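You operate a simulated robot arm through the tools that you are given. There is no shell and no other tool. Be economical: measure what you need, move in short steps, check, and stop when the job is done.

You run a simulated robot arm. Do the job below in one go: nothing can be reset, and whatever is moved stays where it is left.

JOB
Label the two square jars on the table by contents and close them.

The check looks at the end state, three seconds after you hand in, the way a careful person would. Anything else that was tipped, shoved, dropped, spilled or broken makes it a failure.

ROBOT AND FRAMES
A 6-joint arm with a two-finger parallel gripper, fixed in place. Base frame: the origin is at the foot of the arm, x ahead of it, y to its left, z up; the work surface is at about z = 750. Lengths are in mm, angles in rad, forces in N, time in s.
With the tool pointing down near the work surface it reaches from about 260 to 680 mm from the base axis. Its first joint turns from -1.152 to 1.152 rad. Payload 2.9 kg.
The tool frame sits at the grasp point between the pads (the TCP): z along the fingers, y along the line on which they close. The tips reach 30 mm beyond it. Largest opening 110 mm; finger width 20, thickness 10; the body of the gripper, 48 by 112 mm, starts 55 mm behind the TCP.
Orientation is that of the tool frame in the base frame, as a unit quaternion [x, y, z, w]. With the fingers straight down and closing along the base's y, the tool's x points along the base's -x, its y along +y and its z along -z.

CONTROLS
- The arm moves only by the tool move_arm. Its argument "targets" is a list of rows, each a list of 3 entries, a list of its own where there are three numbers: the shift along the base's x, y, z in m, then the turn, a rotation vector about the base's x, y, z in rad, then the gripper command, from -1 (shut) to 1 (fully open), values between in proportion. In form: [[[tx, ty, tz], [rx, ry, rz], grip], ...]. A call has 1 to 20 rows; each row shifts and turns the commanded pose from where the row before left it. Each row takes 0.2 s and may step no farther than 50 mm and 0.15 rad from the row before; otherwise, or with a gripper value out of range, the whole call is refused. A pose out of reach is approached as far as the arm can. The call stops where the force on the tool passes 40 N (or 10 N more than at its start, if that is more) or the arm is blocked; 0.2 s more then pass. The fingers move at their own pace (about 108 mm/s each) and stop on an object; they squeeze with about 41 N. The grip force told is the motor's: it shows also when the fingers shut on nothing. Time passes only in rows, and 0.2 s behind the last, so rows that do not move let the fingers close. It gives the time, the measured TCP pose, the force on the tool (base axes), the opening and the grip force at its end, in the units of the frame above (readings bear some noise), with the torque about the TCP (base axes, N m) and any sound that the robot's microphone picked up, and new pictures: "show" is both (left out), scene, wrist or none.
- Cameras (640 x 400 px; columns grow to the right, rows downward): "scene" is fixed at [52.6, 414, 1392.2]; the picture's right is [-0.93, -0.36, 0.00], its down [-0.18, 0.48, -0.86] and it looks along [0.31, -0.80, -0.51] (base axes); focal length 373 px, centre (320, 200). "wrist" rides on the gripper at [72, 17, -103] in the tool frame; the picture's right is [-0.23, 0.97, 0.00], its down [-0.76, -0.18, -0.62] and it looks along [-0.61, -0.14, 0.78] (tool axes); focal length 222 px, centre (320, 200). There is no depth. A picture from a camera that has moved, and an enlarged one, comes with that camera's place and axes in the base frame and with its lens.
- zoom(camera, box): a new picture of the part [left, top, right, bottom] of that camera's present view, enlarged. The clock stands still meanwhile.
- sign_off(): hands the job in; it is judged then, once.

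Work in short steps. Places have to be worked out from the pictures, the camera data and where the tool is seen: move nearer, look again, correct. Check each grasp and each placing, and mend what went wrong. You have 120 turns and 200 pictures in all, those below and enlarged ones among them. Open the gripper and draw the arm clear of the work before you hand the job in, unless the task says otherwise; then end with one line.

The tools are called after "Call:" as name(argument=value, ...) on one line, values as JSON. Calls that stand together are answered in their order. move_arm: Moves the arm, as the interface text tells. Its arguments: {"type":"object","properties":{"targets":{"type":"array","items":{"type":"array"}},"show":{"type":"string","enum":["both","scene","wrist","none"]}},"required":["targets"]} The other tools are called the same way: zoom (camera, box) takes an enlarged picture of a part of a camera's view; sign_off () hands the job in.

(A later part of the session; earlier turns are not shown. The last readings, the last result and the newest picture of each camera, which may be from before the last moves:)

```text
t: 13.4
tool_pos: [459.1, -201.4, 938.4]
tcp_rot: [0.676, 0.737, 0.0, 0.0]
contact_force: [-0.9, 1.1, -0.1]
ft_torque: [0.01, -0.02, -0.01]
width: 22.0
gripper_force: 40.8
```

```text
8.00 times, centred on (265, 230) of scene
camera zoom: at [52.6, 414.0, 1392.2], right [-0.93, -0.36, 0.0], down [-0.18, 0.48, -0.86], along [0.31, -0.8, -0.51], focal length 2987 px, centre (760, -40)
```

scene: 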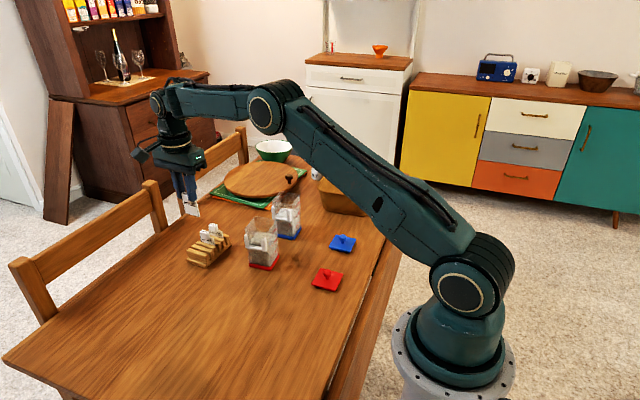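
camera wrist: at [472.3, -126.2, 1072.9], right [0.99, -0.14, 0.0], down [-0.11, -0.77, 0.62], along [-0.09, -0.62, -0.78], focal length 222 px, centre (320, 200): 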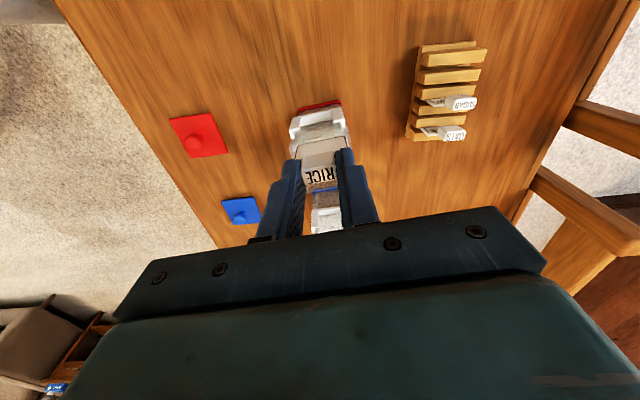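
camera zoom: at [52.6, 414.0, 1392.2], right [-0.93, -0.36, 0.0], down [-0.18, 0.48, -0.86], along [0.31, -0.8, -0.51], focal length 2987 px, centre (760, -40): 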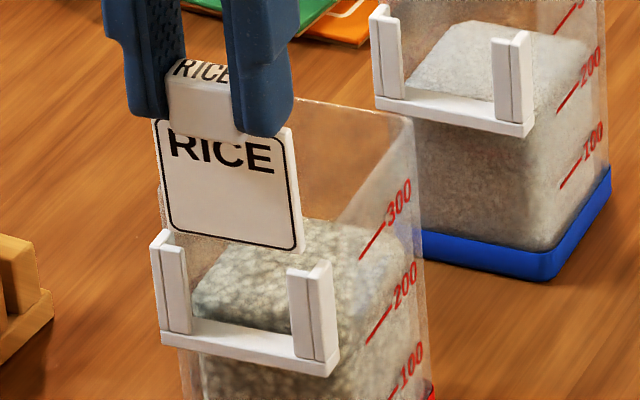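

About 1 mm of y and 0.6 mm of x remain. I correct that and start inserting.

Call:
move_arm(targets=[[[0.0005, -0.0008, -0.002], [0, 0, 0], -1], [[0, 0, -0.004], [0, 0, 0], -1], [[0, 0, -0.004], [0, 0, 0], -1], [[0, 0, 0], [0, 0, 0], -1]], show="none")

Call:
zoom(camera="wrist", box=[288, 98, 352, 148])

Call:
zoom(camera="scene", box=[245, 205, 285, 255])

```text
t: 14.4
tool_pos: [458.5, -201.8, 927.9]
tcp_rot: [0.677, 0.736, 0.0, 0.0]
contact_force: [-0.3, 0.0, 0.6]
ft_torque: [0.01, -0.02, 0.0]
width: 22.1
gripper_force: 41.0
```

```text
8.00 times, centred on (320, 123) of wrist
camera zoom: at [469.1, -128.5, 1031.6], right [0.99, -0.14, 0.0], down [-0.11, -0.77, 0.62], along [-0.09, -0.62, -0.78], focal length 1777 px, centre (320, 816)
```

zoom: 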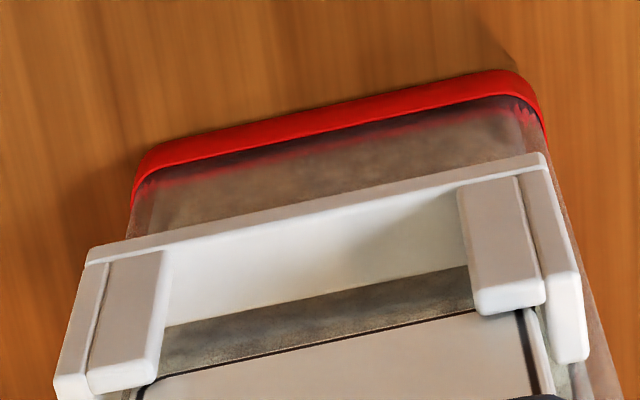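

```text
8.00 times, centred on (265, 230) of scene
camera zoom: at [52.6, 414.0, 1392.2], right [-0.93, -0.36, 0.0], down [-0.18, 0.48, -0.86], along [0.31, -0.8, -0.51], focal length 2987 px, centre (760, -40)
```

zoom: 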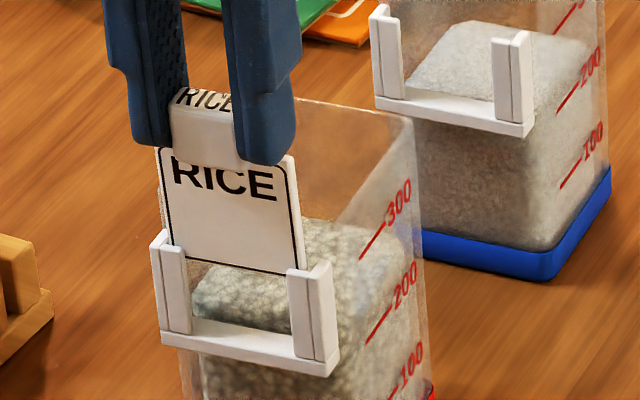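

The card is behind both lips with no contact force. I continue down in small steps until it touches the floor.

Call:
move_arm(targets=[[[0, 0, -0.005], [0, 0, 0], -1], [[0, 0, -0.005], [0, 0, 0], -1], [[0, 0, -0.005], [0, 0, 0], -1], [[0, 0, -0.003], [0, 0, 0], -1], [[0, 0, 0], [0, 0, 0], -1]], show="none")

Call:
zoom(camera="scene", box=[245, 205, 285, 255])

```text
t: 15.6
tool_pos: [459.3, -202.2, 909.4]
tcp_rot: [0.677, 0.736, 0.0, 0.0]
contact_force: [0.4, 0.2, -1.3]
ft_torque: [-0.01, 0.03, -0.01]
width: 21.9
gripper_force: 41.1
```

```text
8.00 times, centred on (265, 230) of scene
camera zoom: at [52.6, 414.0, 1392.2], right [-0.93, -0.36, 0.0], down [-0.18, 0.48, -0.86], along [0.31, -0.8, -0.51], focal length 2987 px, centre (760, -40)
```

zoom: 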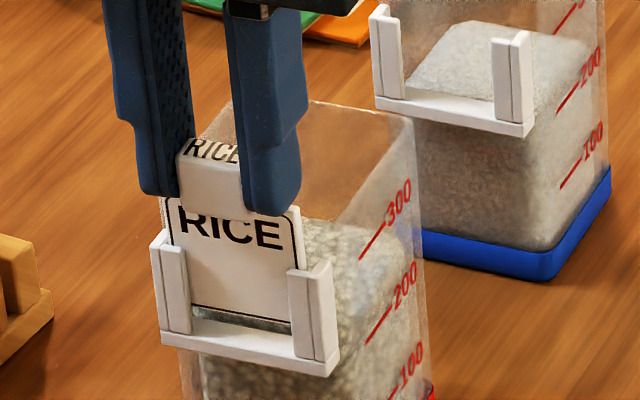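

Call:
move_arm(targets=[[[0, 0, -0.0015], [0, 0, 0], -1], [[0, 0, -0.0015], [0, 0, 0], -1], [[0, 0, 0], [0, 0, 0], -1]], show="none")

Call:
zoom(camera="scene", box=[252, 220, 284, 255])

```text
t: 16.4
tool_pos: [458.4, -201.9, 907.5]
tcp_rot: [0.677, 0.736, 0.0, 0.0]
contact_force: [0.4, 0.1, -0.7]
ft_torque: [0.02, -0.01, -0.01]
width: 22.0
gripper_force: 41.1
```

```text
11.43 times, centred on (268, 238) of scene
camera zoom: at [52.6, 414.0, 1392.2], right [-0.93, -0.36, 0.0], down [-0.18, 0.48, -0.86], along [0.31, -0.8, -0.51], focal length 4267 px, centre (914, -229)
```

zoom: 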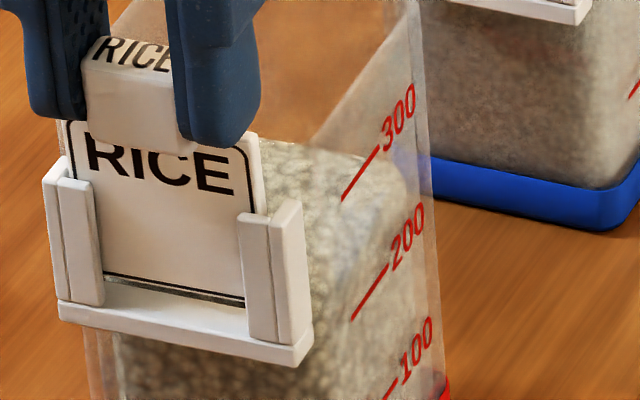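

Only a small gap is left. I lower slowly until a force shows.

Call:
move_arm(targets=[[[0, 0, -0.001], [0, 0, 0], -1], [[0, 0, -0.001], [0, 0, 0], -1], [[0, 0, 0], [0, 0, 0], -1]], show="none")

Call:
zoom(camera="scene", box=[252, 220, 284, 255])

```text
t: 17.2
tool_pos: [458.4, -201.7, 906.3]
tcp_rot: [0.677, 0.736, 0.0, 0.0]
contact_force: [-0.3, -0.9, 0.4]
ft_torque: [-0.06, 0.0, -0.03]
width: 22.0
gripper_force: 41.1
```

```text
11.43 times, centred on (268, 238) of scene
camera zoom: at [52.6, 414.0, 1392.2], right [-0.93, -0.36, 0.0], down [-0.18, 0.48, -0.86], along [0.31, -0.8, -0.51], focal length 4267 px, centre (914, -229)
```

zoom: 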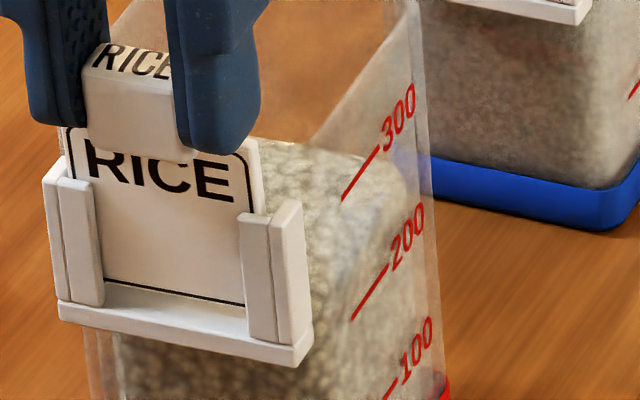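

The card bottom is essentially at the floor. I release slightly and lift clear.

Call:
move_arm(targets=[[[0, 0, -0.0005], [0, 0, 0], -1], [[0, 0, 0], [0, 0, 0], -0.25], [[0, 0, 0], [0, 0, 0], -0.25], [[0, 0, 0.02], [0, 0, 0], -0.25], [[0, 0, 0.04], [0, 0, 0], -0.25], [[0, 0, 0], [0, 0, 0], -0.25]], show="wrist")

Call:
zoom(camera="scene", box=[240, 200, 290, 270])

Call:
zoom(camera="wrist", box=[260, 80, 380, 180])

```text
t: 18.6
tool_pos: [458.7, -201.1, 965.5]
tcp_rot: [0.677, 0.736, -0.001, 0.001]
contact_force: [0.4, 0.9, 0.9]
ft_torque: [0.01, 0.03, -0.03]
width: 41.3
gripper_force: 0.1
camera wrist: at [469.3, -128.6, 1069.2], right [0.99, -0.14, 0.0], down [-0.11, -0.77, 0.62], along [-0.09, -0.62, -0.78], focal length 222 px, centre (320, 200)
```

wrist: 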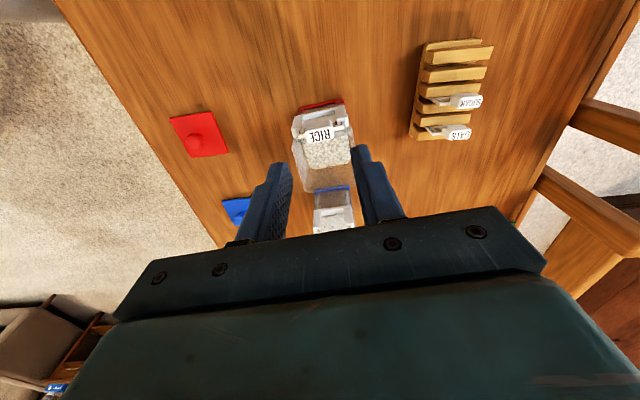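

```text
5.71 times, centred on (265, 235) of scene
camera zoom: at [52.6, 414.0, 1392.2], right [-0.93, -0.36, 0.0], down [-0.18, 0.48, -0.86], along [0.31, -0.8, -0.51], focal length 2134 px, centre (634, 0)
```

zoom: 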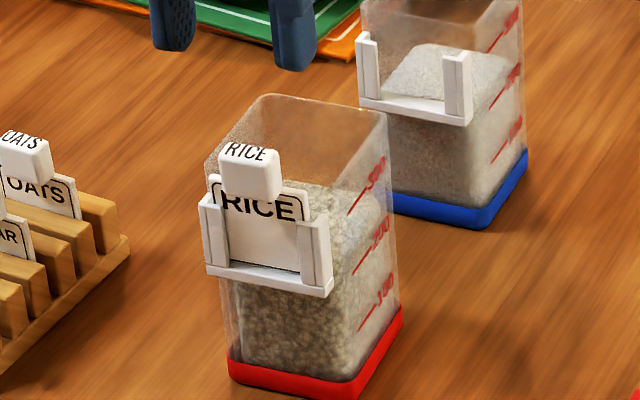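

```text
4.00 times, centred on (320, 130) of wrist
camera zoom: at [469.3, -128.6, 1069.2], right [0.99, -0.14, 0.0], down [-0.11, -0.77, 0.62], along [-0.09, -0.62, -0.78], focal length 888 px, centre (320, 480)
```

zoom: 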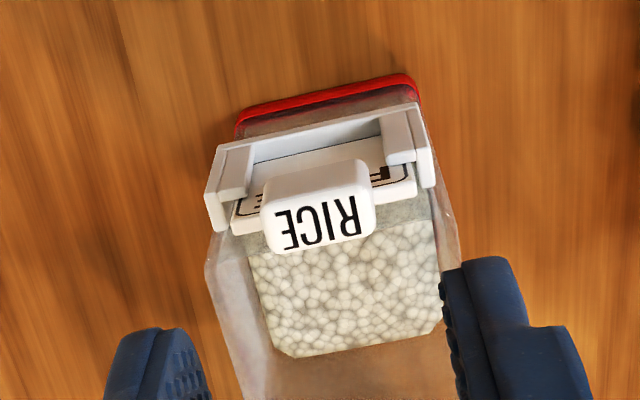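

RICE is seated. Before going on I double-check the contents by comparing their colour and grain size against the white parts.

Call:
zoom(camera="wrist", box=[318, 122, 350, 142])

Call:
zoom(camera="scene", box=[144, 3, 164, 17])

Call:
zoom(camera="wrist", box=[310, 180, 360, 236])

```text
16.00 times, centred on (334, 132) of wrist
camera zoom: at [469.3, -128.6, 1069.2], right [0.99, -0.14, 0.0], down [-0.11, -0.77, 0.62], along [-0.09, -0.62, -0.78], focal length 3554 px, centre (96, 1288)
```

zoom: 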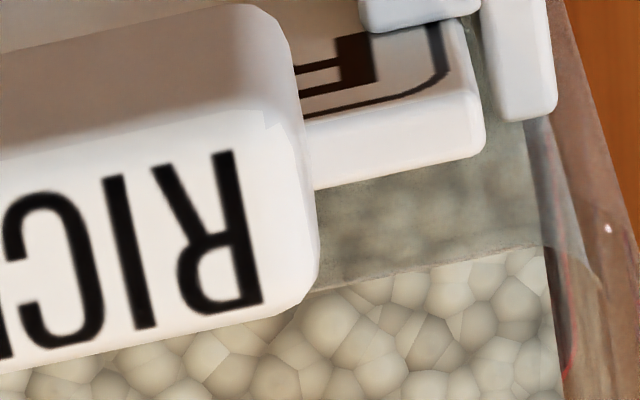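

```text
16.00 times, centred on (154, 10) of scene
camera zoom: at [52.6, 414.0, 1392.2], right [-0.93, -0.36, 0.0], down [-0.18, 0.48, -0.86], along [0.31, -0.8, -0.51], focal length 5974 px, centre (2976, 3240)
```

zoom: 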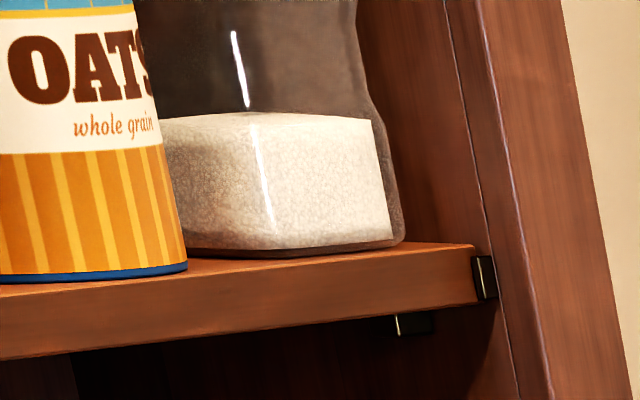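

```text
7.14 times, centred on (335, 208) of wrist
camera zoom: at [469.3, -128.6, 1069.2], right [0.99, -0.14, 0.0], down [-0.11, -0.77, 0.62], along [-0.09, -0.62, -0.78], focal length 1587 px, centre (213, 143)
```

zoom: 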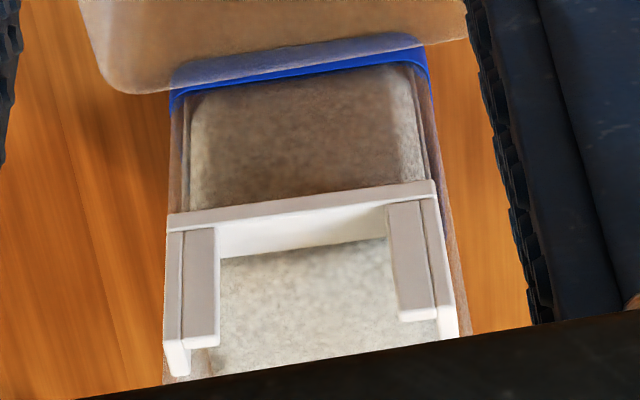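

The red grains are cream and about 4 mm; the blue ones are whiter and about 2 mm. So rice and sugar stand. Next I go over the SUGAR tab, near (615,-214), turned back to the rack's yaw.

Call:
move_arm(targets=[[[0.0388, -0.003, 0], [0, 0, -0.0355], 0.1], [[0.0388, -0.003, 0], [0, 0, -0.0355], 0.1], [[0.0388, -0.003, 0], [0, 0, -0.0355], 0.1], [[0.0388, -0.0024, -0.02], [0, 0, -0.0355], 0.1], [[0, 0, -0.04], [0, 0, 0], 0.1], [[0, 0, -0.035], [0, 0, 0], 0.1], [[0, 0, 0], [0, 0, 0], 0.1]], show="none")

Call:
zoom(camera="wrist", box=[240, 80, 400, 200])

Call:
zoom(camera="scene", box=[170, 180, 260, 270])

```text
t: 20.2
tool_pos: [614.0, -213.0, 868.7]
tcp_rot: [0.727, 0.687, 0.0, 0.0]
contact_force: [0.4, 0.0, 0.7]
ft_torque: [-0.01, 0.04, 0.0]
width: 60.5
gripper_force: 0.0
```

```text
3.33 times, centred on (320, 140) of wrist
camera zoom: at [633.6, -142.5, 972.5], right [0.96, -0.28, 0.0], down [-0.22, -0.75, 0.62], along [-0.18, -0.6, -0.78], focal length 740 px, centre (320, 400)
```

zoom: 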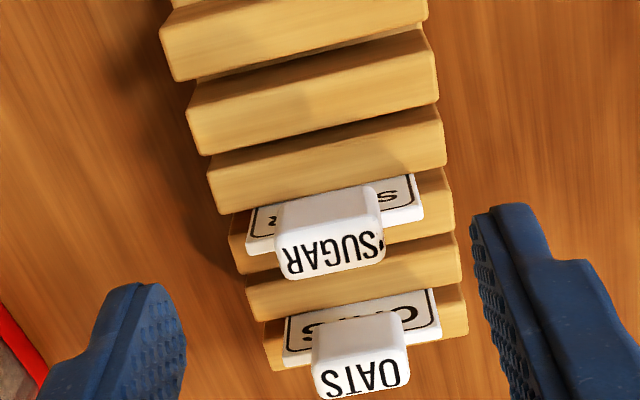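

```text
4.44 times, centred on (215, 225) of scene
camera zoom: at [52.6, 414.0, 1392.2], right [-0.93, -0.36, 0.0], down [-0.18, 0.48, -0.86], along [0.31, -0.8, -0.51], focal length 1660 px, centre (787, 89)
```

zoom: 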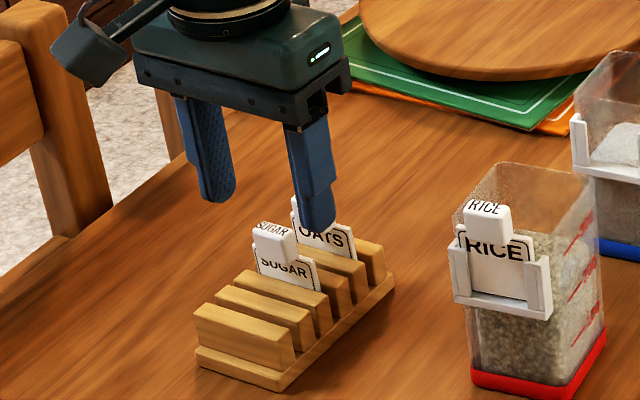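

The SUGAR tab is about 2.6 mm further -y. I correct that, descend to TCP z≈838.5 and close.

Call:
move_arm(targets=[[[0.0002, -0.0026, -0.01], [0, 0, 0], 0.1], [[0, 0, -0.012], [0, 0, 0], 0.1], [[0, 0, -0.0095], [0, 0, 0], 0.1], [[0, 0, 0], [0, 0, 0], 0.1], [[0, 0, 0], [0, 0, 0], -1], [[0, 0, 0], [0, 0, 0], -1], [[0, 0, 0], [0, 0, 0], -1]], show="none")

Call:
zoom(camera="wrist", box=[240, 80, 400, 200])

```text
t: 21.8
tool_pos: [614.2, -217.0, 837.7]
tcp_rot: [0.727, 0.687, 0.0, 0.0]
contact_force: [0.9, -0.2, 0.3]
ft_torque: [-0.02, -0.04, -0.04]
width: 21.9
gripper_force: 40.7
```

```text
3.33 times, centred on (320, 140) of wrist
camera zoom: at [633.9, -145.1, 941.7], right [0.96, -0.28, 0.0], down [-0.22, -0.75, 0.62], along [-0.18, -0.6, -0.78], focal length 740 px, centre (320, 400)
```

zoom: 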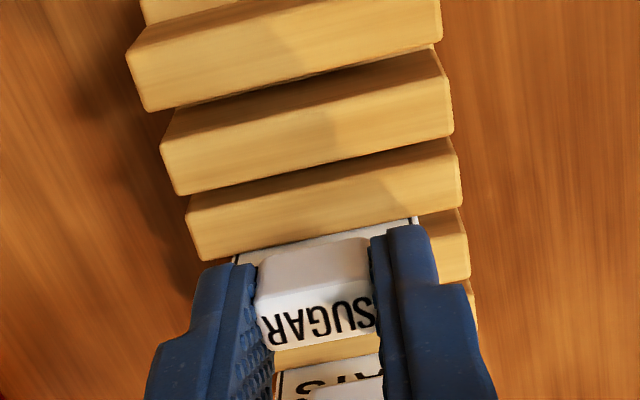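

The grasp matches the first one. I lift and carry it to the blue jar's bracket, with the seating TCP estimated at (456.7,-342.4), first to a hover.

Call:
move_arm(targets=[[[0, 0, 0.0215], [0, 0, 0], -1], [[0, 0, 0.04], [0, 0, 0], -1], [[0, 0, 0.04], [0, 0, 0], -1], [[0, 0, 0.04], [0, 0, 0], -1], [[-0.0317, -0.025, 0], [0, 0, 0.032], -1], [[-0.0317, -0.025, 0], [0, 0, 0.032], -1], [[-0.0317, -0.025, 0], [0, 0, 0.032], -1], [[-0.0317, -0.025, 0], [0, 0, 0.032], -1], [[-0.0317, -0.0233, -0.012], [0, 0, 0.027], -1], [[0, 0, 0], [0, 0, 0], -1]], show="wrist")

Call:
zoom(camera="wrist", box=[288, 98, 352, 148])

Call:
zoom(camera="scene", box=[240, 150, 320, 260])

```text
t: 24.0
tool_pos: [456.5, -338.1, 967.2]
tcp_rot: [0.672, 0.741, 0.0, 0.0]
contact_force: [0.6, 0.0, -0.9]
ft_torque: [-0.01, 0.0, 0.02]
width: 21.7
gripper_force: 41.5
camera wrist: at [465.5, -265.7, 1070.8], right [0.99, -0.13, 0.0], down [-0.1, -0.78, 0.62], along [-0.08, -0.62, -0.78], focal length 222 px, centre (320, 200)
```

wrist: 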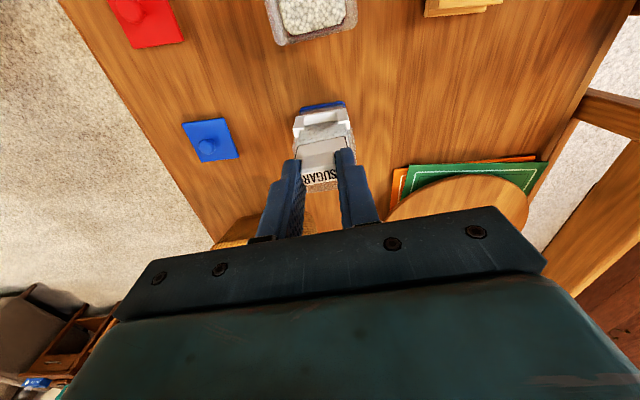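

```text
8.00 times, centred on (320, 123) of wrist
camera zoom: at [465.5, -265.7, 1070.8], right [0.99, -0.13, 0.0], down [-0.1, -0.78, 0.62], along [-0.08, -0.62, -0.78], focal length 1777 px, centre (320, 816)
```

zoom: 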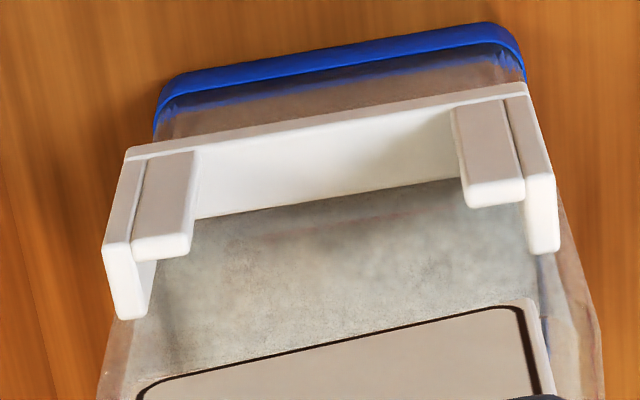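

```text
3.64 times, centred on (280, 205) of scene
camera zoom: at [52.6, 414.0, 1392.2], right [-0.93, -0.36, 0.0], down [-0.18, 0.48, -0.86], along [0.31, -0.8, -0.51], focal length 1358 px, centre (466, 182)
```

zoom: 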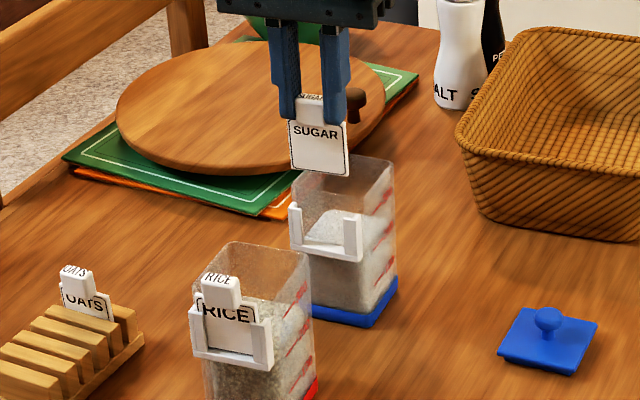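

The blue bracket is turned about 3° less than the tool. I correct yaw and position, and lower to just above the bracket.

Call:
move_arm(targets=[[[0.0009, -0.0029, -0.009], [0, 0, -0.05], -1], [[0, 0, -0.01], [0, 0, 0], -1], [[0, 0, -0.008], [0, 0, 0], -1], [[0, 0, 0], [0, 0, 0], -1]], show="none")

Call:
zoom(camera="wrist", box=[288, 98, 352, 148])

Call:
zoom(camera="scene", box=[265, 180, 305, 230])

```text
t: 25.0
tool_pos: [457.6, -341.3, 940.7]
tcp_rot: [0.69, 0.724, 0.0, 0.001]
contact_force: [-0.9, 0.9, 0.5]
ft_torque: [0.02, -0.01, -0.01]
width: 21.9
gripper_force: 41.0
```

```text
8.00 times, centred on (320, 123) of wrist
camera zoom: at [470.2, -269.7, 1044.3], right [0.98, -0.18, 0.0], down [-0.14, -0.77, 0.62], along [-0.11, -0.61, -0.78], focal length 1777 px, centre (320, 816)
```

zoom: 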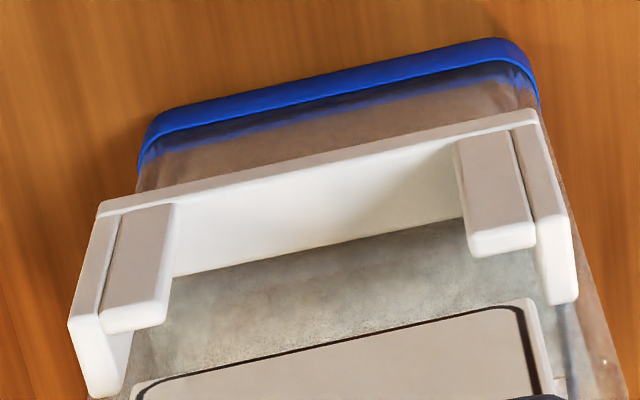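

```text
8.00 times, centred on (285, 205) of scene
camera zoom: at [52.6, 414.0, 1392.2], right [-0.93, -0.36, 0.0], down [-0.18, 0.48, -0.86], along [0.31, -0.8, -0.51], focal length 2987 px, centre (600, 160)
```

zoom: 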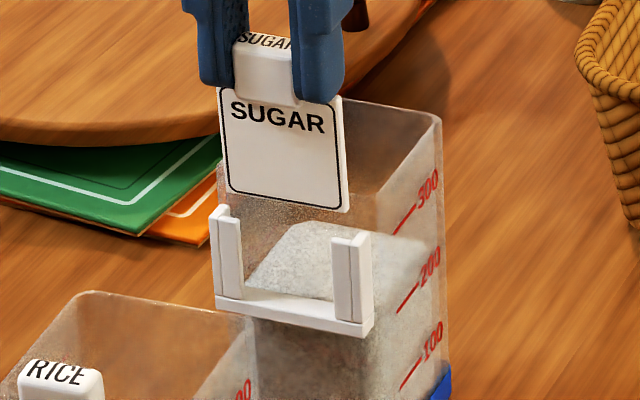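

The card lines up in x, yaw and depth. I lower 10 mm and look.

Call:
move_arm(targets=[[[0, 0, -0.003], [0, 0, 0], -1], [[0, 0, -0.003], [0, 0, 0], -1], [[0, 0, -0.003], [0, 0, 0], -1], [[0, 0, 0], [0, 0, 0], -1]], show="none")

Call:
zoom(camera="wrist", box=[288, 98, 352, 148])

Call:
zoom(camera="scene", box=[265, 180, 305, 230])

```text
t: 26.0
tool_pos: [456.9, -342.1, 931.8]
tcp_rot: [0.69, 0.724, -0.001, 0.0]
contact_force: [-0.6, 0.2, 0.5]
ft_torque: [-0.03, 0.0, 0.03]
width: 21.9
gripper_force: 41.0
```

```text
8.00 times, centred on (320, 123) of wrist
camera zoom: at [469.5, -269.3, 1035.5], right [0.98, -0.18, 0.0], down [-0.14, -0.77, 0.62], along [-0.11, -0.61, -0.78], focal length 1777 px, centre (320, 816)
```

zoom: 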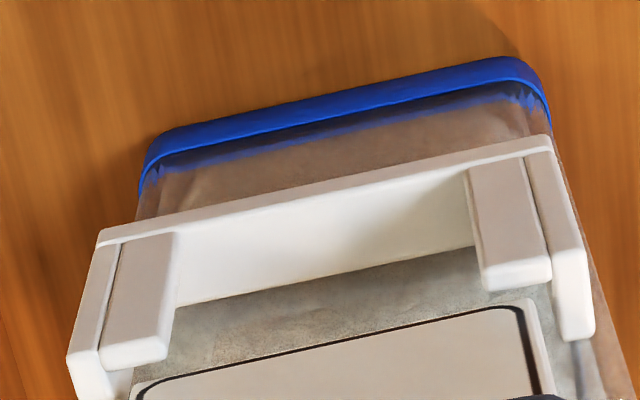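

```text
8.00 times, centred on (285, 205) of scene
camera zoom: at [52.6, 414.0, 1392.2], right [-0.93, -0.36, 0.0], down [-0.18, 0.48, -0.86], along [0.31, -0.8, -0.51], focal length 2987 px, centre (600, 160)
```

zoom: 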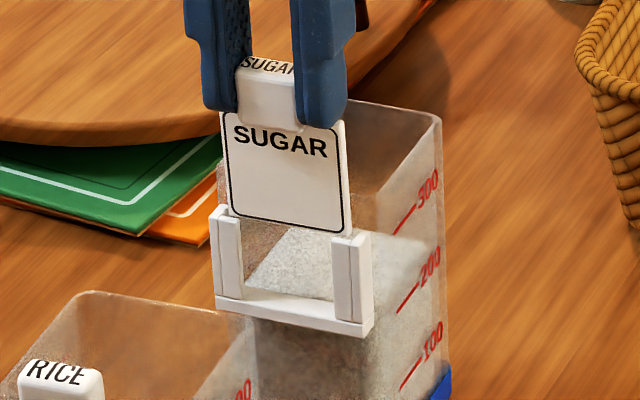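

Parallax is nearly gone. I nudge about 1 mm in +x and 0.6 mm towards the jar, then continue down.

Call:
move_arm(targets=[[[0.0009, -0.0006, 0], [0, 0, 0], -1], [[0, 0, -0.003], [0, 0, 0], -1], [[0, 0, -0.003], [0, 0, 0], -1], [[0, 0, -0.003], [0, 0, 0], -1], [[0, 0, 0], [0, 0, 0], -1]], show="none")

Call:
zoom(camera="wrist", box=[288, 98, 352, 148])

Call:
zoom(camera="scene", box=[265, 180, 305, 230])

```text
t: 27.2
tool_pos: [457.2, -342.2, 922.9]
tcp_rot: [0.69, 0.724, -0.001, 0.0]
contact_force: [0.0, -0.9, 0.0]
ft_torque: [0.0, 0.0, 0.0]
width: 22.0
gripper_force: 40.7
```

```text
8.00 times, centred on (320, 123) of wrist
camera zoom: at [470.6, -270.3, 1026.7], right [0.98, -0.18, 0.0], down [-0.14, -0.77, 0.62], along [-0.11, -0.61, -0.78], focal length 1777 px, centre (320, 816)
```

zoom: 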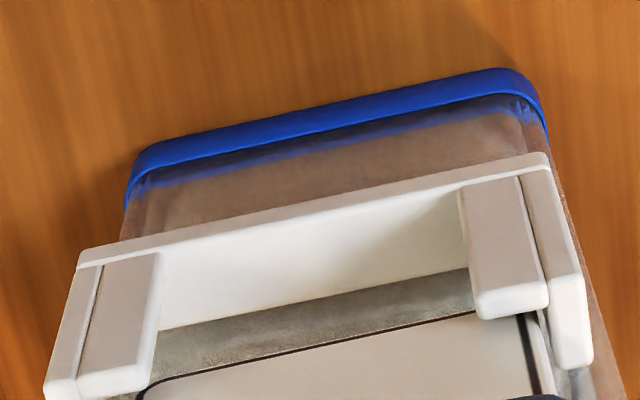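

```text
8.00 times, centred on (285, 205) of scene
camera zoom: at [52.6, 414.0, 1392.2], right [-0.93, -0.36, 0.0], down [-0.18, 0.48, -0.86], along [0.31, -0.8, -0.51], focal length 2987 px, centre (600, 160)
```

zoom: 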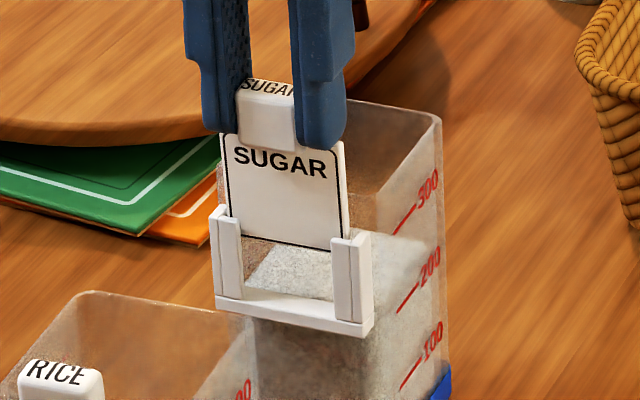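

The card is behind both lips with no force. I go down to TCP z≈905, as with the first jar.

Call:
move_arm(targets=[[[0, 0, -0.004], [0, 0, 0], -1], [[0, 0, -0.004], [0, 0, 0], -1], [[0, 0, -0.004], [0, 0, 0], -1], [[0, 0, -0.003], [0, 0, 0], -1], [[0, 0, -0.0015], [0, 0, 0], -1], [[0, 0, -0.001], [0, 0, 0], -1], [[0, 0, 0], [0, 0, 0], -1]], show="none")

Call:
zoom(camera="scene", box=[270, 190, 305, 230])

```text
t: 28.8
tool_pos: [458.5, -341.5, 905.8]
tcp_rot: [0.69, 0.724, 0.0, 0.001]
contact_force: [0.3, 0.1, -0.7]
ft_torque: [-0.02, 0.02, 0.02]
width: 22.0
gripper_force: 40.9
```

```text
10.00 times, centred on (288, 210) of scene
camera zoom: at [52.6, 414.0, 1392.2], right [-0.93, -0.36, 0.0], down [-0.18, 0.48, -0.86], along [0.31, -0.8, -0.51], focal length 3734 px, centre (645, 100)
```

zoom: 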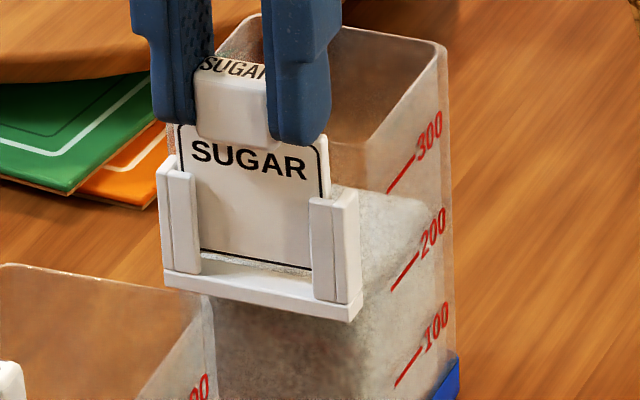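

Call:
move_arm(targets=[[[0, 0, -0.0007], [0, 0, 0], -1], [[0, 0, 0], [0, 0, 0], -0.25], [[0, 0, 0], [0, 0, 0], -0.25], [[0, 0, 0.02], [0, 0, 0], -0.25], [[0, 0, 0.04], [0, 0, 0], -0.25], [[0, 0, 0], [0, 0, 0], -0.25]], show="none")

Call:
zoom(camera="scene", box=[240, 180, 370, 300])

Call:
zoom(camera="wrist", box=[170, 40, 370, 190])

```text
t: 30.2
tool_pos: [454.9, -342.1, 964.1]
tcp_rot: [0.69, 0.724, 0.0, 0.0]
contact_force: [-0.1, 0.0, 1.5]
ft_torque: [0.04, 0.0, -0.01]
width: 41.4
gripper_force: 0.0
```

```text
3.33 times, centred on (305, 240) of scene
camera zoom: at [52.6, 414.0, 1392.2], right [-0.93, -0.36, 0.0], down [-0.18, 0.48, -0.86], along [0.31, -0.8, -0.51], focal length 1245 px, centre (370, 67)
```

zoom: 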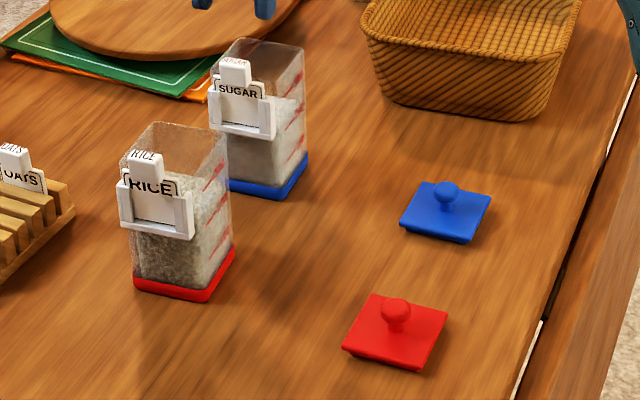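

```text
2.67 times, centred on (270, 115) of wrist
camera zoom: at [468.0, -269.4, 1067.2], right [0.98, -0.18, 0.0], down [-0.14, -0.77, 0.62], along [-0.11, -0.61, -0.78], focal length 592 px, centre (453, 427)
```

zoom: 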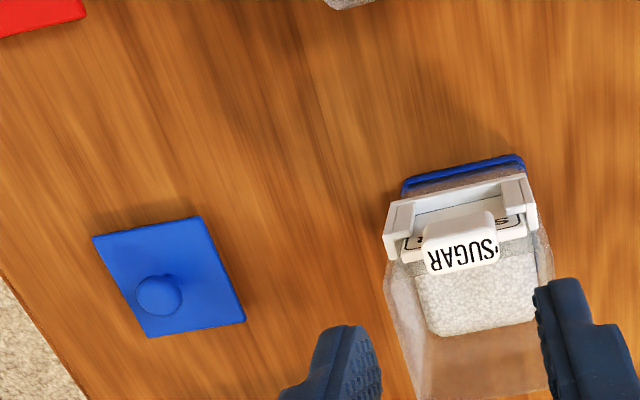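

Both labels are seated. Now the lids: I move above the blue lid, estimated near (291,-382), to see its yaw and knob.

Call:
move_arm(targets=[[[-0.042, -0.009, 0], [0, 0, 0], 0], [[-0.042, -0.009, 0], [0, 0, 0], 0], [[-0.042, -0.009, 0], [0, 0, 0], 0], [[-0.042, -0.009, -0.03], [0, 0, 0], 0], [[0, 0, -0.045], [0, 0, 0], 0], [[0, 0, 0], [0, 0, 0], 0]], show="wrist")

Call:
zoom(camera="wrist", box=[240, 70, 400, 190])

Call:
zoom(camera="scene", box=[300, 215, 380, 300])

```text
refused: row 4 steps farther than a row can; nothing moved
```

```text
3.33 times, centred on (320, 130) of wrist
camera zoom: at [468.0, -269.4, 1067.2], right [0.98, -0.18, 0.0], down [-0.14, -0.77, 0.62], along [-0.11, -0.61, -0.78], focal length 740 px, centre (320, 433)
```

zoom: 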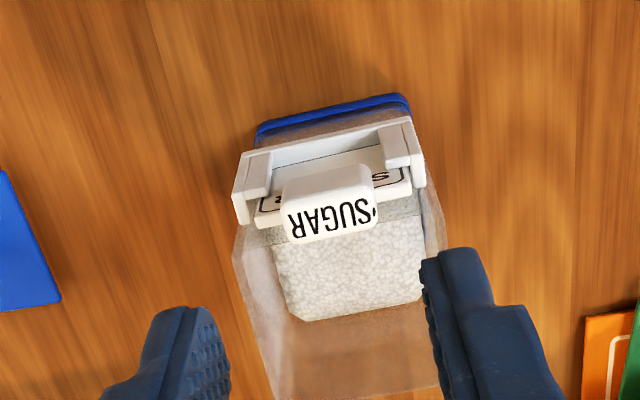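

```text
4.71 times, centred on (340, 258) of scene
camera zoom: at [52.6, 414.0, 1392.2], right [-0.93, -0.36, 0.0], down [-0.18, 0.48, -0.86], along [0.31, -0.8, -0.51], focal length 1757 px, centre (226, -71)
```

zoom: 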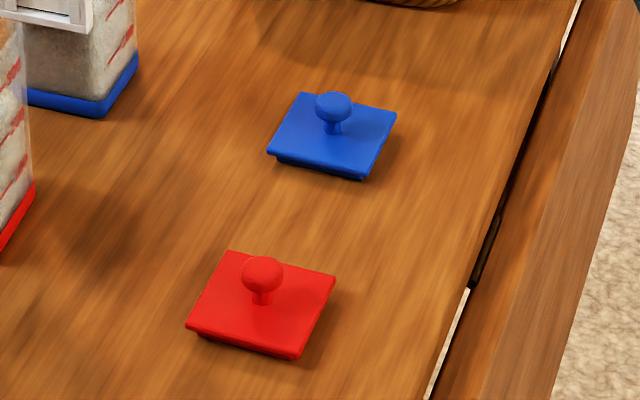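

That was refused for a step over 50 mm, so I split the move.

Call:
move_arm(targets=[[[-0.042, -0.009, 0], [0, 0, 0], 0], [[-0.042, -0.009, 0], [0, 0, 0], 0], [[-0.042, -0.009, 0], [0, 0, 0], 0], [[-0.042, -0.009, 0], [0, 0, 0], 0], [[0, 0, -0.045], [0, 0, 0], 0], [[0, 0, -0.03], [0, 0, 0], 0], [[0, 0, 0], [0, 0, 0], 0]], show="wrist")

Call:
zoom(camera="wrist", box=[240, 70, 400, 190])

```text
t: 31.8
tool_pos: [288.8, -376.9, 890.4]
tcp_rot: [0.69, 0.724, -0.001, 0.0]
contact_force: [0.5, 1.0, 0.2]
ft_torque: [0.03, 0.03, 0.04]
width: 55.1
gripper_force: 0.1
camera wrist: at [301.6, -303.4, 993.3], right [0.98, -0.18, 0.0], down [-0.14, -0.77, 0.62], along [-0.11, -0.61, -0.78], focal length 222 px, centre (320, 200)
```

wrist: 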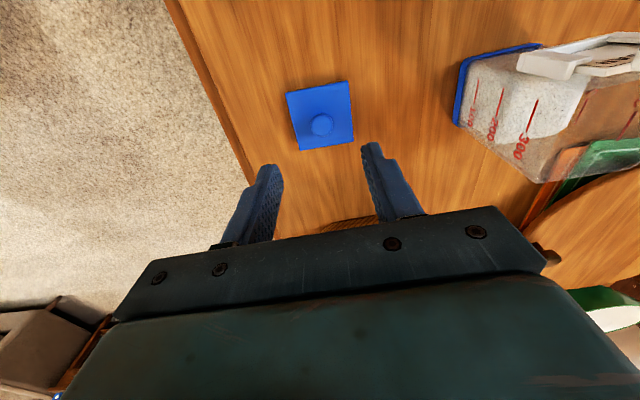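

```text
3.33 times, centred on (320, 130) of wrist
camera zoom: at [301.6, -303.4, 993.3], right [0.98, -0.18, 0.0], down [-0.14, -0.77, 0.62], along [-0.11, -0.61, -0.78], focal length 740 px, centre (320, 433)
```

zoom: 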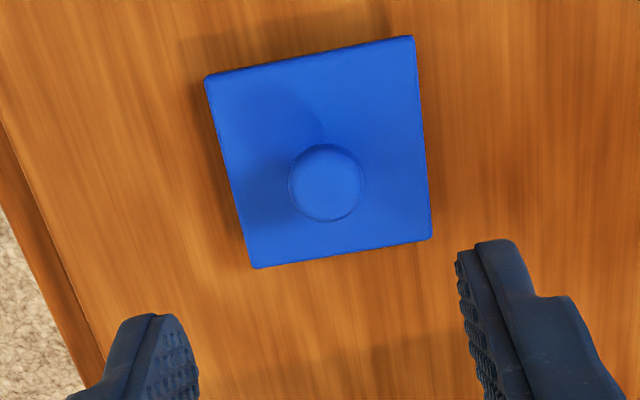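

The blue lid is a plate of about 60 mm with a 22 mm knob at about (291.6,-383.6), and its yaw differs from the tool by about 3°. I align and descend until the tips are at z≈770, then check.

Call:
move_arm(targets=[[[0.0011, -0.0047, -0.03], [0, 0, -0.052], 0], [[0, 0, -0.03], [0, 0, 0], 0], [[0, 0, -0.018], [0, 0, 0], 0], [[0, 0, 0], [0, 0, 0], 0]], show="none")

Call:
zoom(camera="wrist", box=[240, 70, 400, 190])

Call:
zoom(camera="scene", box=[310, 200, 380, 265])

```text
t: 32.8
tool_pos: [290.5, -383.5, 812.5]
tcp_rot: [0.709, 0.705, 0.0, -0.001]
contact_force: [0.2, -0.7, -0.4]
ft_torque: [-0.02, 0.01, -0.01]
width: 55.2
gripper_force: 0.2
```

```text
3.33 times, centred on (320, 130) of wrist
camera zoom: at [306.4, -310.7, 915.1], right [0.97, -0.23, 0.0], down [-0.18, -0.76, 0.62], along [-0.14, -0.61, -0.78], focal length 740 px, centre (320, 433)
```

zoom: 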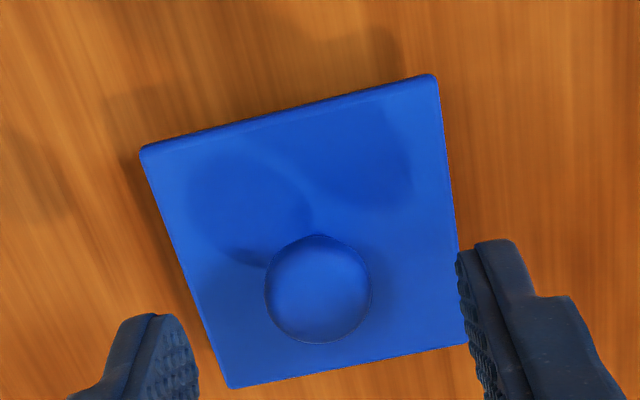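

```text
6.15 times, centred on (345, 232) of scene
camera zoom: at [52.6, 414.0, 1392.2], right [-0.93, -0.36, 0.0], down [-0.18, 0.48, -0.86], along [0.31, -0.8, -0.51], focal length 2298 px, centre (166, 0)
```

zoom: 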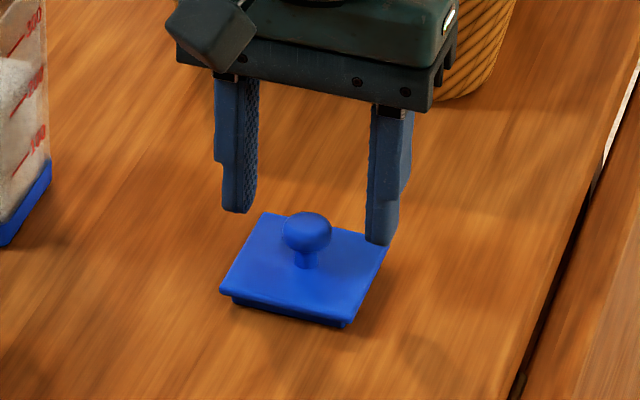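

The lid is aligned: plate top at z≈762, knob centre at ≈778. I make a 1.5 mm correction, go down 12 mm and close.

Call:
move_arm(targets=[[[0.0003, 0.0015, -0.006], [0, 0, 0], 0], [[0, 0, -0.0055], [0, 0, 0], 0], [[0, 0, 0], [0, 0, 0], -0.4], [[0, 0, 0], [0, 0, 0], -1], [[0, 0, 0], [0, 0, 0], -1]], show="none")

Call:
zoom(camera="wrist", box=[240, 70, 400, 190])

Call:
zoom(camera="scene", box=[310, 200, 380, 265])

```text
t: 34.0
tool_pos: [289.5, -381.8, 800.3]
tcp_rot: [0.709, 0.705, 0.0, 0.0]
contact_force: [-0.2, -0.2, 0.1]
ft_torque: [-0.04, 0.02, -0.02]
width: 16.2
gripper_force: 41.0
```

```text
3.33 times, centred on (320, 130) of wrist
camera zoom: at [307.3, -309.8, 904.1], right [0.97, -0.23, 0.0], down [-0.18, -0.76, 0.62], along [-0.14, -0.61, -0.78], focal length 740 px, centre (320, 433)
```

zoom: 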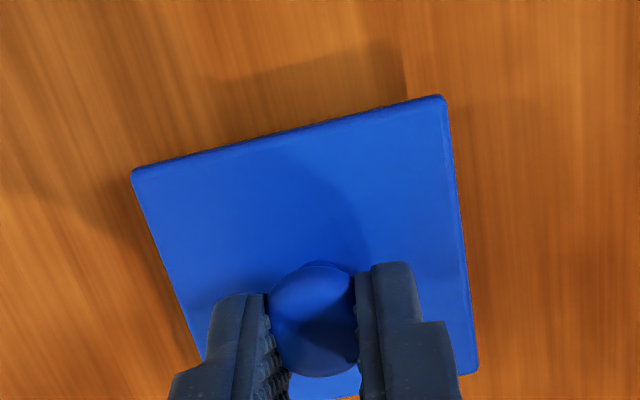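

```text
6.15 times, centred on (345, 232) of scene
camera zoom: at [52.6, 414.0, 1392.1], right [-0.93, -0.36, 0.0], down [-0.18, 0.48, -0.86], along [0.31, -0.8, -0.51], focal length 2298 px, centre (166, 0)
```

zoom: 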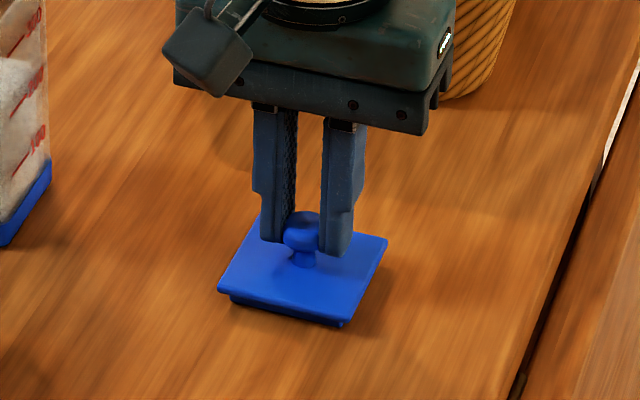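

The grip holds at 16 mm. I lift a little and check that the lid comes level.

Call:
move_arm(targets=[[[0, 0, 0.01], [0, 0, 0], -1], [[0, 0, 0.02], [0, 0, 0], -1], [[0, 0, 0.02], [0, 0, 0], -1], [[0, 0, 0], [0, 0, 0], -1]], show="none")

Call:
zoom(camera="wrist", box=[240, 70, 400, 190])

Call:
zoom(camera="scene", box=[310, 190, 380, 255])

```text
t: 35.0
tool_pos: [291.6, -381.5, 851.4]
tcp_rot: [0.709, 0.705, 0.0, 0.0]
contact_force: [-0.9, -0.2, -0.5]
ft_torque: [0.02, -0.03, 0.02]
width: 15.7
gripper_force: 41.0
```

```text
3.33 times, centred on (320, 130) of wrist
camera zoom: at [308.5, -310.4, 954.4], right [0.97, -0.23, 0.0], down [-0.18, -0.76, 0.62], along [-0.14, -0.61, -0.78], focal length 740 px, centre (320, 433)
```

zoom: 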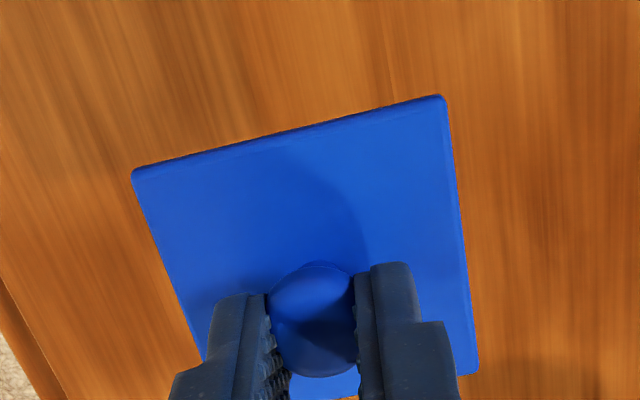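

```text
6.15 times, centred on (345, 222) of scene
camera zoom: at [52.6, 414.0, 1392.2], right [-0.93, -0.36, 0.0], down [-0.18, 0.48, -0.86], along [0.31, -0.8, -0.51], focal length 2298 px, centre (166, 62)
```

zoom: 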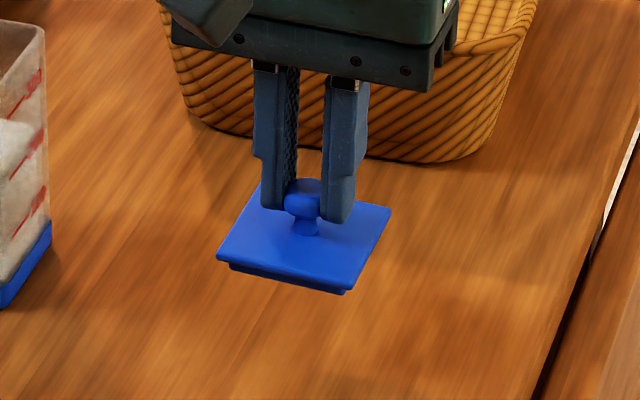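

The lid is held level, with its centre about 2 mm on the +y side of the TCP. I raise it and move partway, so that the blue jar's open rim is visible beside it for measuring.

Call:
move_arm(targets=[[[0, 0, 0.045], [0, 0, 0.026], -1], [[0, 0, 0.045], [0, 0, 0.026], -1], [[0.03, -0.005, 0.01], [0, 0, 0], -1], [[0.03, -0.005, 0], [0, 0, 0], -1], [[0, 0, 0], [0, 0, 0], -1]], show="wrist")

Call:
zoom(camera="wrist", box=[340, 80, 540, 230])

```text
t: 36.2
tool_pos: [349.6, -391.8, 951.3]
tcp_rot: [0.69, 0.724, 0.0, 0.0]
contact_force: [-0.9, 0.5, -0.6]
ft_torque: [0.0, 0.0, -0.01]
width: 15.8
gripper_force: 40.9
camera wrist: at [363.5, -318.2, 1055.3], right [0.98, -0.18, 0.0], down [-0.14, -0.77, 0.62], along [-0.11, -0.61, -0.78], focal length 222 px, centre (320, 200)
```

wrist: 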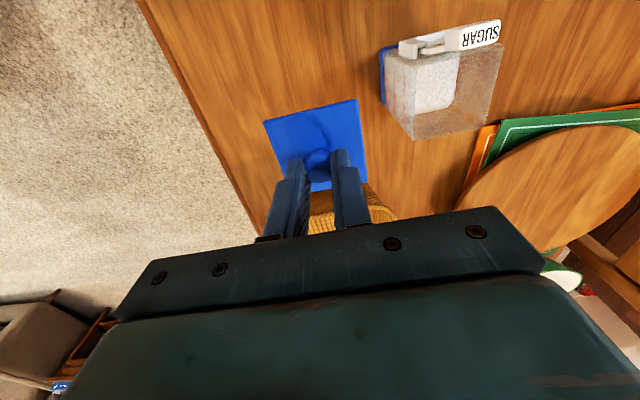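

```text
2.67 times, centred on (440, 155) of wrist
camera zoom: at [363.5, -318.2, 1055.3], right [0.98, -0.18, 0.0], down [-0.14, -0.77, 0.62], along [-0.11, -0.61, -0.78], focal length 592 px, centre (0, 320)
```

zoom: 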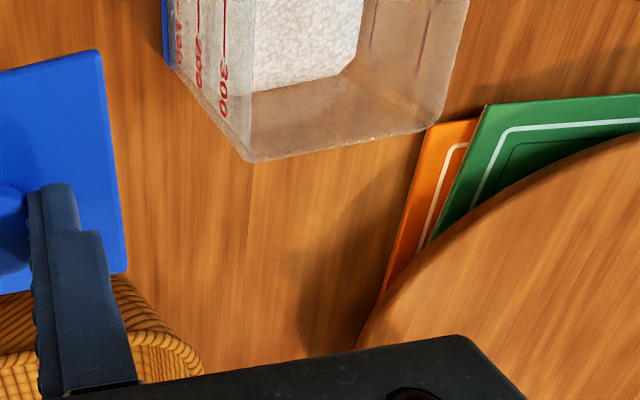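

Call:
zoom(camera="wrist", box=[370, 10, 520, 150])

```text
2.86 times, centred on (445, 80) of wrist
camera zoom: at [363.5, -318.2, 1055.3], right [0.98, -0.18, 0.0], down [-0.14, -0.77, 0.62], along [-0.11, -0.61, -0.78], focal length 635 px, centre (-37, 543)
```

zoom: 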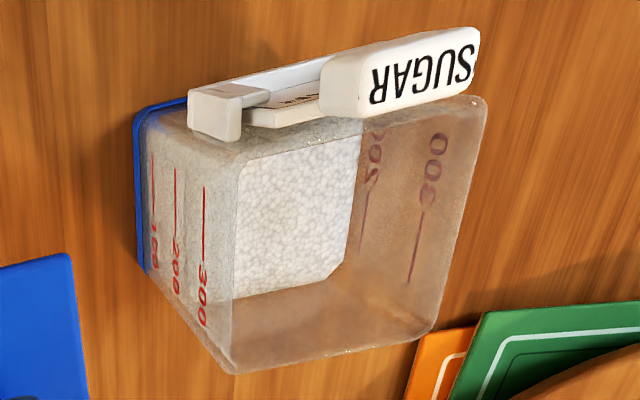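

The rim measures 59.7 mm square, the same as the lid, with its centre near (461,-385). I hover the lid above it and compare edges.

Call:
move_arm(targets=[[[0.037, 0.0015, 0], [0, 0, -0.01], -1], [[0.037, 0.0015, 0], [0, 0, -0.01], -1], [[0.035, 0.001, 0], [0, 0, 0], -1], [[0, 0, -0.01], [0, 0, 0], -1], [[0, 0, 0], [0, 0, 0], -1]], show="none")

Call:
zoom(camera="wrist", box=[240, 60, 400, 200])

Call:
zoom(camera="scene", box=[265, 160, 325, 245])

```text
t: 37.4
tool_pos: [460.1, -388.9, 941.3]
tcp_rot: [0.697, 0.717, 0.001, -0.001]
contact_force: [-0.5, -0.5, 0.2]
ft_torque: [-0.04, 0.02, 0.0]
width: 15.7
gripper_force: 40.7
```

```text
2.86 times, centred on (320, 130) of wrist
camera zoom: at [474.1, -316.6, 1043.4], right [0.98, -0.2, 0.0], down [-0.16, -0.77, 0.62], along [-0.12, -0.61, -0.78], focal length 635 px, centre (320, 400)
```

zoom: 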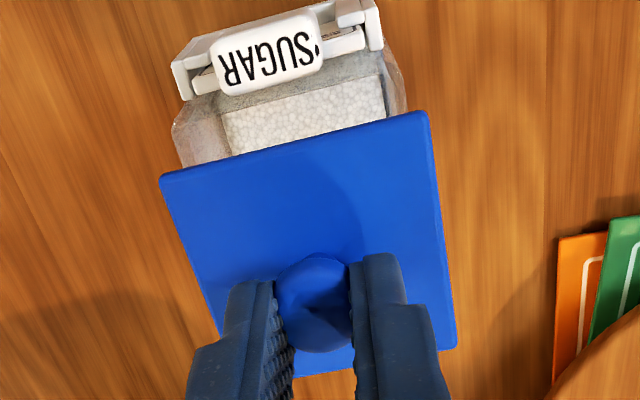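

```text
4.71 times, centred on (295, 202) of scene
camera zoom: at [52.6, 414.0, 1392.2], right [-0.93, -0.36, 0.0], down [-0.18, 0.48, -0.86], along [0.31, -0.8, -0.51], focal length 1757 px, centre (438, 188)
```

zoom: 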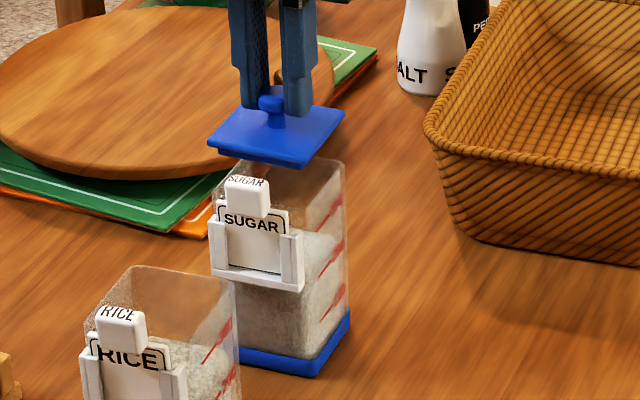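

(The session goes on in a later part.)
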